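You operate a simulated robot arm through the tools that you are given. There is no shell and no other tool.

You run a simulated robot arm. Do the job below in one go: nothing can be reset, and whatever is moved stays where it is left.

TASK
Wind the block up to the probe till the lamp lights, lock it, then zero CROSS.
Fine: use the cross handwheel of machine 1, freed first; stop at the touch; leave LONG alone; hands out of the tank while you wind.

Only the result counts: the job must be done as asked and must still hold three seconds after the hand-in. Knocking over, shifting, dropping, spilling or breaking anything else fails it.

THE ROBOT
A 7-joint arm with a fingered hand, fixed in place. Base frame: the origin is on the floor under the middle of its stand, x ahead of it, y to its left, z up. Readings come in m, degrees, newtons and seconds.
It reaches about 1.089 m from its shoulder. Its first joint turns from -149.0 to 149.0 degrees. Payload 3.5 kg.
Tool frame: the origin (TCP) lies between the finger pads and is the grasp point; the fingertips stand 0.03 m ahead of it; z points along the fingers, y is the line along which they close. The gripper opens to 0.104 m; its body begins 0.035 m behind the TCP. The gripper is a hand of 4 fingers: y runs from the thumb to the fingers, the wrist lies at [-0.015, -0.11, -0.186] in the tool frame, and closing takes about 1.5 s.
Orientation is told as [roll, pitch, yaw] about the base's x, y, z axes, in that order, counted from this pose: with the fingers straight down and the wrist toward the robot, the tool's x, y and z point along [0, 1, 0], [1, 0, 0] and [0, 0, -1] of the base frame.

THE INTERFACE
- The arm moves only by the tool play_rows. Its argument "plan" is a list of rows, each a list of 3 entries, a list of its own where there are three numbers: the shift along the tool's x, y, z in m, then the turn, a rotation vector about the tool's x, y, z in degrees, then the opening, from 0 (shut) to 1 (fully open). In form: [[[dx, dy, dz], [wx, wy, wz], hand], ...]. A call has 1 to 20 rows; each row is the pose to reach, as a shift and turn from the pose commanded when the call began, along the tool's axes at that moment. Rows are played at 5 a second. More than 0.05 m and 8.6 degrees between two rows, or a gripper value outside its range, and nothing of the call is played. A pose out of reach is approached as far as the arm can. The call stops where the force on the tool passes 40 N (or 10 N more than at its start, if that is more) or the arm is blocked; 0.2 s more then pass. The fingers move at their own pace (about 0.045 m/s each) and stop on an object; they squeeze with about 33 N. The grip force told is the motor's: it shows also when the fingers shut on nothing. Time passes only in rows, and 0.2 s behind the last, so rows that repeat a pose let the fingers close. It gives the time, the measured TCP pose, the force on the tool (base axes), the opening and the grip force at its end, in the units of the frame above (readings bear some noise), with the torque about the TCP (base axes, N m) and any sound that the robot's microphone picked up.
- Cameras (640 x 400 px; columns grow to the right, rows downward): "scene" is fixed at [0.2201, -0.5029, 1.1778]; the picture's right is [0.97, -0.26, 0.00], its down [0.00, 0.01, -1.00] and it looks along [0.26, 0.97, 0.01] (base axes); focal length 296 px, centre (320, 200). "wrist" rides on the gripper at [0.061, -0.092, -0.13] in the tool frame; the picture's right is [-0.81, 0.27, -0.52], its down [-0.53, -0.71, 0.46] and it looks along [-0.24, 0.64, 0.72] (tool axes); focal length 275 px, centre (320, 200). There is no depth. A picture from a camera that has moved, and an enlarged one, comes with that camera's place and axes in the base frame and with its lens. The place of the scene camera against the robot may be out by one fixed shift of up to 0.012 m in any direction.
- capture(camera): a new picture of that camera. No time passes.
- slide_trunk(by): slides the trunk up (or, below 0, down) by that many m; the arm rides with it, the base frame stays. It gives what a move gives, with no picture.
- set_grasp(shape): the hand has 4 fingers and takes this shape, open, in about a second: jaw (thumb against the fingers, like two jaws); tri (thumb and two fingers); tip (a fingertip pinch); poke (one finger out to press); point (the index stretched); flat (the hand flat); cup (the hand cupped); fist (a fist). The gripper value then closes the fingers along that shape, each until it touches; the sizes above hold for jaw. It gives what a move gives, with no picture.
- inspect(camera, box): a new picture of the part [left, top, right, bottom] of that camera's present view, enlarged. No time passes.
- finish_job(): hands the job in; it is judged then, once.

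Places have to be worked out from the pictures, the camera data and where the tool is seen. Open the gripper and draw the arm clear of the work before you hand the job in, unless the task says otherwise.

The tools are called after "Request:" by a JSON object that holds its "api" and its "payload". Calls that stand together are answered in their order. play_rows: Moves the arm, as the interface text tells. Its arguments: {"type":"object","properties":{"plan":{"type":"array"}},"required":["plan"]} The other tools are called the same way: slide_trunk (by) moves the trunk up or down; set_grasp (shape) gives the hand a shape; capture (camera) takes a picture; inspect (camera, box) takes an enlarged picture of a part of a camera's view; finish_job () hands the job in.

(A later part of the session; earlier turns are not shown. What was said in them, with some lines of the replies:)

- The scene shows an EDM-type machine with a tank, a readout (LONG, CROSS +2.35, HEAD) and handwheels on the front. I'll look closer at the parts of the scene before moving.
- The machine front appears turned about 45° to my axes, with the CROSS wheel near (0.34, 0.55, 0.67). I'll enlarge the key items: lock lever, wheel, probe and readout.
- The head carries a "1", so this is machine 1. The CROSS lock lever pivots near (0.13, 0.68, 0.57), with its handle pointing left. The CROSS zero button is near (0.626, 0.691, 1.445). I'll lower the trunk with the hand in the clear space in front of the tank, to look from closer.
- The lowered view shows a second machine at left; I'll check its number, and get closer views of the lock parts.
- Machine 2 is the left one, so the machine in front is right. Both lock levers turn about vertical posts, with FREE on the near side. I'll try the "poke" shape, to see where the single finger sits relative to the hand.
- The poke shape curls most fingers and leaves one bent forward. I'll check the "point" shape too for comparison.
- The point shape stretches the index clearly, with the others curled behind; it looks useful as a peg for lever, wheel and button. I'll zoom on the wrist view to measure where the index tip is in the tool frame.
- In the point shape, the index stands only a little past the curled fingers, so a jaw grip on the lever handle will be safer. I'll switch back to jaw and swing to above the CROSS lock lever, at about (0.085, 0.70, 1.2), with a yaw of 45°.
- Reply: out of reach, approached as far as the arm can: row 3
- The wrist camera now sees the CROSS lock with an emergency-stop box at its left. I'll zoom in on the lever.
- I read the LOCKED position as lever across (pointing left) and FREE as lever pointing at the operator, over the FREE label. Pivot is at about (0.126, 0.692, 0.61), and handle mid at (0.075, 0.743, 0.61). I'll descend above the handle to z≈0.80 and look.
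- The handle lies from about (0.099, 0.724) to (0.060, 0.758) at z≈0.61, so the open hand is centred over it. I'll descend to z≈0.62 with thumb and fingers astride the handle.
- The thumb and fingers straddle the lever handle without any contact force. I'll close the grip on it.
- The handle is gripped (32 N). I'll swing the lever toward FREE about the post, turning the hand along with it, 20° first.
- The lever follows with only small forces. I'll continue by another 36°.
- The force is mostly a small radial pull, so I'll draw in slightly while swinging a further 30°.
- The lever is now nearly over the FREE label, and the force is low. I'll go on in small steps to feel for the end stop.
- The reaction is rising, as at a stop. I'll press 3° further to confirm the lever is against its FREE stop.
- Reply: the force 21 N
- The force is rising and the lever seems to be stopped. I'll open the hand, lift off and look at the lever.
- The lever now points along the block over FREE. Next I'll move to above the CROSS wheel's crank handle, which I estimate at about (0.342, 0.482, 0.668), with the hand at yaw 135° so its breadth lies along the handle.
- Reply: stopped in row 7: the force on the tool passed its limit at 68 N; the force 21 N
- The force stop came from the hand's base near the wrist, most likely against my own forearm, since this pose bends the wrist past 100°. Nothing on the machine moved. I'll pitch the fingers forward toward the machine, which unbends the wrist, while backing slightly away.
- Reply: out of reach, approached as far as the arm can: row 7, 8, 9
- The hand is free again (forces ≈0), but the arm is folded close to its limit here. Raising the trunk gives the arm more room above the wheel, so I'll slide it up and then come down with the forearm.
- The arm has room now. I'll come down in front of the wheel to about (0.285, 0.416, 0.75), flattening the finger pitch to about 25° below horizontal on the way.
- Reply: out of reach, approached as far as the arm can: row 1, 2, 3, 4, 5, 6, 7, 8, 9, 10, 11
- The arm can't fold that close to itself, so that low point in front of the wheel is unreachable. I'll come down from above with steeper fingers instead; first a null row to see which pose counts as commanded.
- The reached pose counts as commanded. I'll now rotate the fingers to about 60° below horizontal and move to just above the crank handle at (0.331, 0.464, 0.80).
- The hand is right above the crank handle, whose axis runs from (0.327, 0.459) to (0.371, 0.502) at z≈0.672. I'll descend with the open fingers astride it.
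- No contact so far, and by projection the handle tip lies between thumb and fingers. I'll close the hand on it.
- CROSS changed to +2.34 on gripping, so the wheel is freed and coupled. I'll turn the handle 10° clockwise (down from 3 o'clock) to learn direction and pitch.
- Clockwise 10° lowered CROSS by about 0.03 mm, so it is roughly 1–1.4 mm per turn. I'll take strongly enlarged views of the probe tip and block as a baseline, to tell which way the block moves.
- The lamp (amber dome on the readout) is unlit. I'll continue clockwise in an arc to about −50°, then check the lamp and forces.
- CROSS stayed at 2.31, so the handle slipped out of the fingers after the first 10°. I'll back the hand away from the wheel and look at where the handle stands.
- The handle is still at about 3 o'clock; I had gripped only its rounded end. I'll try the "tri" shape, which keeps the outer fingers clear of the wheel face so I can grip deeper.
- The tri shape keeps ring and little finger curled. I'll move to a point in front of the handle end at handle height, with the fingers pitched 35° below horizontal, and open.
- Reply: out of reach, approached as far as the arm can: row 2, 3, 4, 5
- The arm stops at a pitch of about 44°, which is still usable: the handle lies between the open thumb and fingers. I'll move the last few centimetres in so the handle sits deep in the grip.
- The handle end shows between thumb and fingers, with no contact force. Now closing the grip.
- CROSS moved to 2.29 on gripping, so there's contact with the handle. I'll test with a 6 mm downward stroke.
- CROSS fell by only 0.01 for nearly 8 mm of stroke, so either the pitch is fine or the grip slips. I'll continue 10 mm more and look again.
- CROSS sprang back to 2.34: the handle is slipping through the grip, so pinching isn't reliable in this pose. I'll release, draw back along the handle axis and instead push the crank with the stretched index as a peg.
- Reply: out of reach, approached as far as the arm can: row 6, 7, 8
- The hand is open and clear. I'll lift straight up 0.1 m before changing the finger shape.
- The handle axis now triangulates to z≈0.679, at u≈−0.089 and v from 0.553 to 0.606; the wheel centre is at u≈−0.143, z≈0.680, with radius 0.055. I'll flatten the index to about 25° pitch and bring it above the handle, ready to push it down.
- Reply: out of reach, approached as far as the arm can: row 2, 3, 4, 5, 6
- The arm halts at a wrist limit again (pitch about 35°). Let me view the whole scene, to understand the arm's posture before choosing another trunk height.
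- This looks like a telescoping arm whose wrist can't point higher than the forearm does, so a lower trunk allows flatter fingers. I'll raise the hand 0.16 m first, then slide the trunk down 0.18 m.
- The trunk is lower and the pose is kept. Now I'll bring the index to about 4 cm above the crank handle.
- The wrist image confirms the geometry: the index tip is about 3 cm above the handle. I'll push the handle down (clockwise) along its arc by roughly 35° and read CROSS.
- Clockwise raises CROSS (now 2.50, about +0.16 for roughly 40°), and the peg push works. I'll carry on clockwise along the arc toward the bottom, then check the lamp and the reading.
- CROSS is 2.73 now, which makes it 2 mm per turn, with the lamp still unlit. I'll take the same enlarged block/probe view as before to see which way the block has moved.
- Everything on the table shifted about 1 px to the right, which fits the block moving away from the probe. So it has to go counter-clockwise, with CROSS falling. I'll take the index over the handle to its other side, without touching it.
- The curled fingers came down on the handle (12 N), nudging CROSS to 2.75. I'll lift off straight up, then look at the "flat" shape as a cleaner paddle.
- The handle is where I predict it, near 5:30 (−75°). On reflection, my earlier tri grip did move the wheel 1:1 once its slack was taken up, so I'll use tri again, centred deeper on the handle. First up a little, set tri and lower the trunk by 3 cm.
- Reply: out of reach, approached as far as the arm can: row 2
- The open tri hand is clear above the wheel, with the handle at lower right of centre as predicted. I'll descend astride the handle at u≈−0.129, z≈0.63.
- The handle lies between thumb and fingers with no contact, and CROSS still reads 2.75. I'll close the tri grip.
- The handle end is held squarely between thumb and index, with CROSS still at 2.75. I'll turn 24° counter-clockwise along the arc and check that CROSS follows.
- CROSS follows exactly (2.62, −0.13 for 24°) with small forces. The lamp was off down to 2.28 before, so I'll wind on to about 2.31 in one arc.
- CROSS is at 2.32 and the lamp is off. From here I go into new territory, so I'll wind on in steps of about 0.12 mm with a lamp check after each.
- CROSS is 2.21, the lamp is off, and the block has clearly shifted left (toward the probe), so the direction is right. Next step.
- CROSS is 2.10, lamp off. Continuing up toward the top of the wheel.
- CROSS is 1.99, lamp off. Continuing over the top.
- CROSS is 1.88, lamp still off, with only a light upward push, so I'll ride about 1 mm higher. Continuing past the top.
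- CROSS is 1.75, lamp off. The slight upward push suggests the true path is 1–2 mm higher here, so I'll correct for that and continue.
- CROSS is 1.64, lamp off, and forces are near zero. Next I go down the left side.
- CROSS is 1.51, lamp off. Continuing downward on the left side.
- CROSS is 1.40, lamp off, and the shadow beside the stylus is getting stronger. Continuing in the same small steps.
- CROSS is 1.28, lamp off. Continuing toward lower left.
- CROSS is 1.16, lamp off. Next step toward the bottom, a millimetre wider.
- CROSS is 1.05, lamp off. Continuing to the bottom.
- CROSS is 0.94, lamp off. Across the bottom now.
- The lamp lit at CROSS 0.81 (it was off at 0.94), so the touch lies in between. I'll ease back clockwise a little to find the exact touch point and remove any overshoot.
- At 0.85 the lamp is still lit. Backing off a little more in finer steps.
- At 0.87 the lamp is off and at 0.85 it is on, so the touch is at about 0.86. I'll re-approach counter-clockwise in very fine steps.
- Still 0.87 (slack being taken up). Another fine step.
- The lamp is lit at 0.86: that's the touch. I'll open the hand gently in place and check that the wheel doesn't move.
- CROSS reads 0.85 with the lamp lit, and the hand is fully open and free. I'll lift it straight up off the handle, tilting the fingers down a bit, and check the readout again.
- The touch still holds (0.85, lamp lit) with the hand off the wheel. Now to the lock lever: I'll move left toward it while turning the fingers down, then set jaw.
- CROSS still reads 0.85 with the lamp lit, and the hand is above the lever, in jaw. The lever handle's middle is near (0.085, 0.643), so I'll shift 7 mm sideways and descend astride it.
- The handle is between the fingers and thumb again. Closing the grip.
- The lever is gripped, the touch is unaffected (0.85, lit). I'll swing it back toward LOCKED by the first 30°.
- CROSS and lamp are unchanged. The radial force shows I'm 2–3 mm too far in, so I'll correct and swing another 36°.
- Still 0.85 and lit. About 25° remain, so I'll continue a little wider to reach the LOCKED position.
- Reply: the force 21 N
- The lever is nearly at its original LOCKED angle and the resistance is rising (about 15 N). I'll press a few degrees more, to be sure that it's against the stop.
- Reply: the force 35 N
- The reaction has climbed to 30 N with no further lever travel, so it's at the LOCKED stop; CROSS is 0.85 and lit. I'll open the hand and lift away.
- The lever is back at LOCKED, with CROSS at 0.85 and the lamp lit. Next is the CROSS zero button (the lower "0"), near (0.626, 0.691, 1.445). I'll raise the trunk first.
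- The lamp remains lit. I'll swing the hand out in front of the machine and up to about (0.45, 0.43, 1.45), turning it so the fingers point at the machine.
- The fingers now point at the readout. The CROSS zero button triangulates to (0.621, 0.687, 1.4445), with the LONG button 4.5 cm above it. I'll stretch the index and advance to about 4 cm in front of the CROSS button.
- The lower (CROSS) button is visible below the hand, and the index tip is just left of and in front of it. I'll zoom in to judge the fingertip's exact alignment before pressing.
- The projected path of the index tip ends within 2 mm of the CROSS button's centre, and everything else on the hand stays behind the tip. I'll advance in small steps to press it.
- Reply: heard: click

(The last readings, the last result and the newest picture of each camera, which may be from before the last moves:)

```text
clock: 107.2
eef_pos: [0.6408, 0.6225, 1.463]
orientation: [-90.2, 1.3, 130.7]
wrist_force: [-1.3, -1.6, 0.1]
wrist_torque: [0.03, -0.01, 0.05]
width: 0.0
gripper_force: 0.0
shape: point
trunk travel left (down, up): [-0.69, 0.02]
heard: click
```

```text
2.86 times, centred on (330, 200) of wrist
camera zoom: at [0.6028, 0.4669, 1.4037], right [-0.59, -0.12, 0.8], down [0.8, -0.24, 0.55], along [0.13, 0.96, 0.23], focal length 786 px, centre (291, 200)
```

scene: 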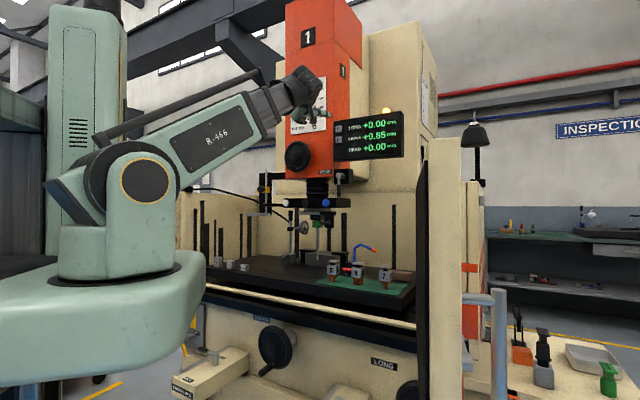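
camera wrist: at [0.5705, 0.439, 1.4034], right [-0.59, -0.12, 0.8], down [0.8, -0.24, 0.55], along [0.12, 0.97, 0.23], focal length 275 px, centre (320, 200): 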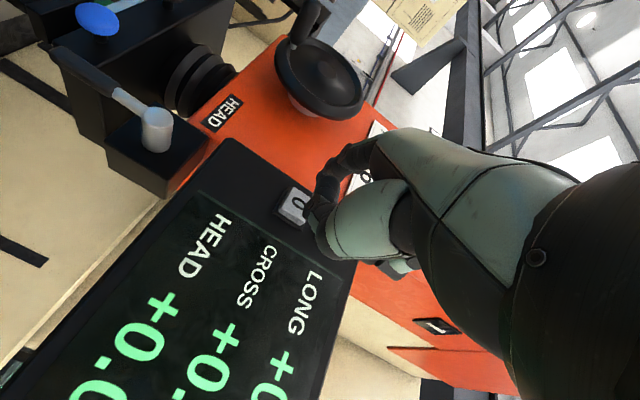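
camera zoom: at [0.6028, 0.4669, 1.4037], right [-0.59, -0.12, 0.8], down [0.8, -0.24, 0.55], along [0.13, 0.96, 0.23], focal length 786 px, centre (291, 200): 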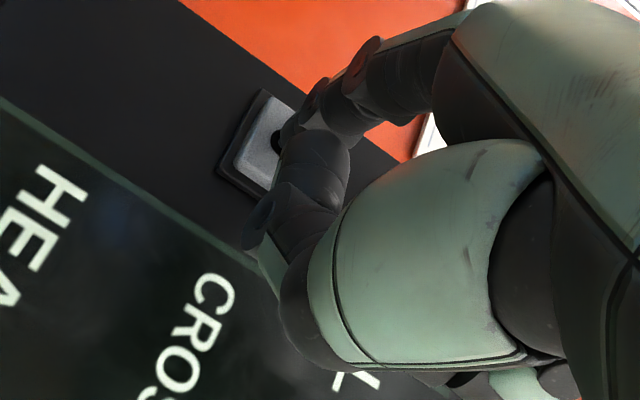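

A click was heard: CROSS reads +0.00, the lamp is still lit, and LONG is unchanged. I'll withdraw the finger straight back the way it came.

Request:
{"api": "play_rows", "payload": {"plan": [[[0, 0, -0.015], [0, 0, 0], 1], [[0, -0.002, -0.045], [0, 0, 0], 1], [[0, -0.004, -0.085], [0, 0, 0], 1], [[0, -0.006, -0.125], [0, 0, 0], 1], [[0, -0.008, -0.165], [0, 0, 0], 1], [[0, -0.01, -0.205], [0, 0, 0], 1], [[0, -0.01, -0.245], [0, 0, 0], 1], [[0, -0.01, -0.26], [0, 0, 0], 1]]}}

Request:
{"api": "capture", "payload": {"camera": "scene"}}

Request:
{"api": "inspect", "payload": {"camera": "scene", "box": [325, 100, 413, 160]}}

Request:
{"api": "inspect", "payload": {"camera": "scene", "box": [170, 310, 310, 400]}}

```text
clock: 109.0
eef_pos: [0.4499, 0.4436, 1.4626]
orientation: [-90.2, 1.4, 130.8]
wrist_force: [-0.2, 0.4, 1.6]
wrist_torque: [0.0, 0.01, -0.03]
width: 0.0
gripper_force: 0.1
shape: point
trunk travel left (down, up): [-0.69, 0.02]
```

```text
taken
```

scene: 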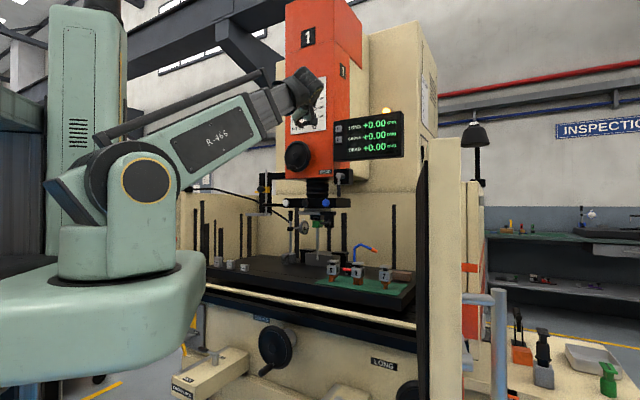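

```text
6.67 times, centred on (369, 130) of scene
camera zoom: at [0.2201, -0.5029, 1.1778], right [0.97, -0.26, 0.0], down [0.0, 0.01, -1.0], along [0.26, 0.97, 0.01], focal length 1971 px, centre (-7, 667)
```

zoom: 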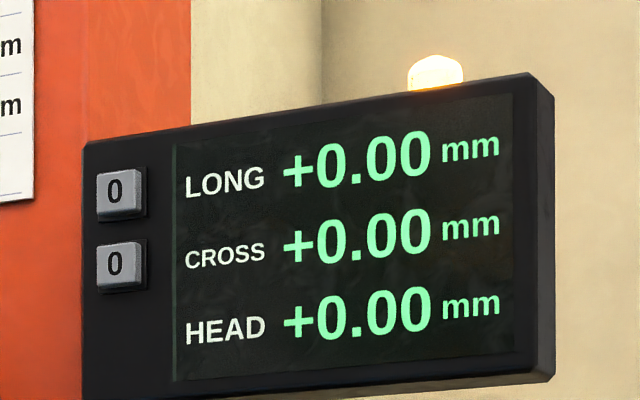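

```text
4.44 times, centred on (240, 355) of scene
camera zoom: at [0.2201, -0.5029, 1.1778], right [0.97, -0.26, 0.0], down [0.0, 0.01, -1.0], along [0.26, 0.97, 0.01], focal length 1314 px, centre (676, -489)
```

zoom: 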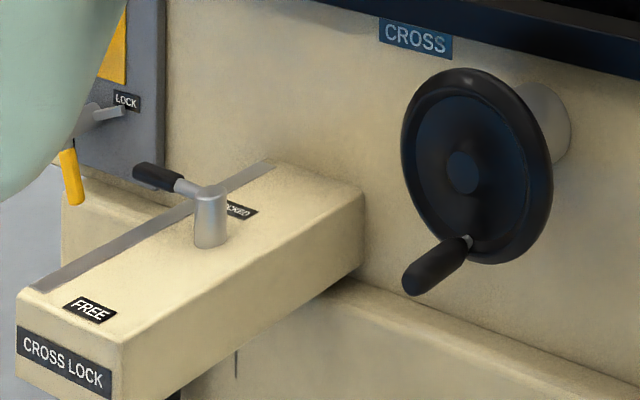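

CROSS is zeroed, the lamp is lit and the lever is at LOCKED, with the hand clear in front. I'll open the hand to jaw and take a last check of the table and the LONG lock.

Request:
{"api": "set_grasp", "payload": {"shape": "jaw"}}

Request:
{"api": "inspect", "payload": {"camera": "scene", "box": [200, 230, 440, 400]}}

Request:
{"api": "inspect", "payload": {"camera": "scene", "box": [325, 100, 413, 160]}}

```text
clock: 109.8
eef_pos: [0.4505, 0.4429, 1.4611]
orientation: [-90.2, 1.4, 130.7]
wrist_force: [-0.4, -0.2, -0.1]
wrist_torque: [0.0, -0.01, 0.01]
width: 0.1037
gripper_force: 0.1
shape: jaw
trunk travel left (down, up): [-0.69, 0.02]
```

```text
2.35 times, centred on (320, 315) of scene
camera zoom: at [0.2201, -0.5029, 1.1778], right [0.97, -0.26, 0.0], down [0.0, 0.01, -1.0], along [0.26, 0.97, 0.01], focal length 696 px, centre (320, -71)
```

zoom: 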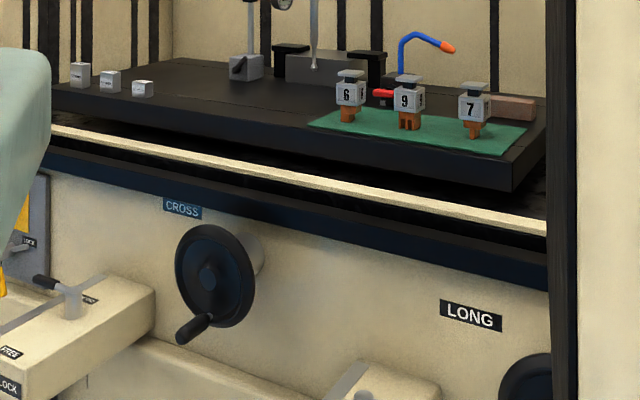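

```text
6.67 times, centred on (369, 130) of scene
camera zoom: at [0.2201, -0.5029, 1.1778], right [0.97, -0.26, 0.0], down [0.0, 0.01, -1.0], along [0.26, 0.97, 0.01], focal length 1971 px, centre (-7, 667)
```

zoom: 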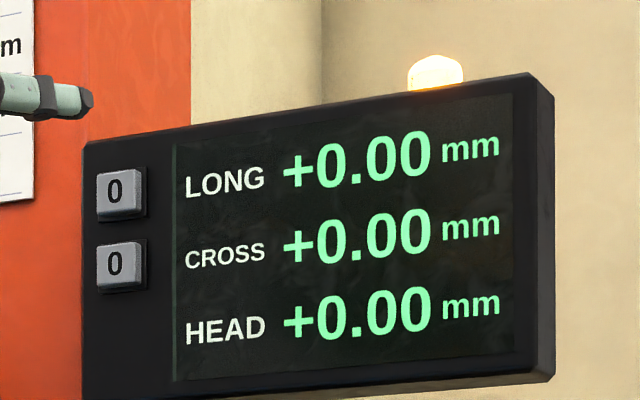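

All is in order: lamp lit, CROSS locked and reading +0.00, LONG untouched at +0.00. The table items are in place, and the hand is open and clear. Handing the job in.

Request:
{"api": "finish_job", "payload": {}}

```text
The job is handed in.
```

The job is done and handed in: the block is wound up to the probe with the lamp lit, the cross axis is locked, and CROSS reads +0.00.

- **Touch:** the first approach overshot by about 0.05 mm. I backed off until the lamp went out, then came up again in fine steps. The lamp came back on at a CROSS reading of 0.86. Letting go of the handle took it to 0.85, where it stayed through locking.
- **Direction:** I first turned the wheel clockwise, which moved the block away from the probe. The rest of the winding was counter-clockwise.
- **Lock:** the CROSS lever is back against its LOCKED stop, and the reading did not move while I locked it.
- **Zero:** one press on the CROSS zero button, with a click heard.
- **LONG:** I did not use its wheel, lock or zero button, and it still reads +0.00.
- **Tank:** the hand stayed out of it while winding.

Early on, while I was moving the arm into position, a force stop at 68 N tripped. It was most likely the hand against the arm's own forearm. CROSS and LONG did not change, and nothing in the last pictures looked moved. The hand is open and clear of the machine.
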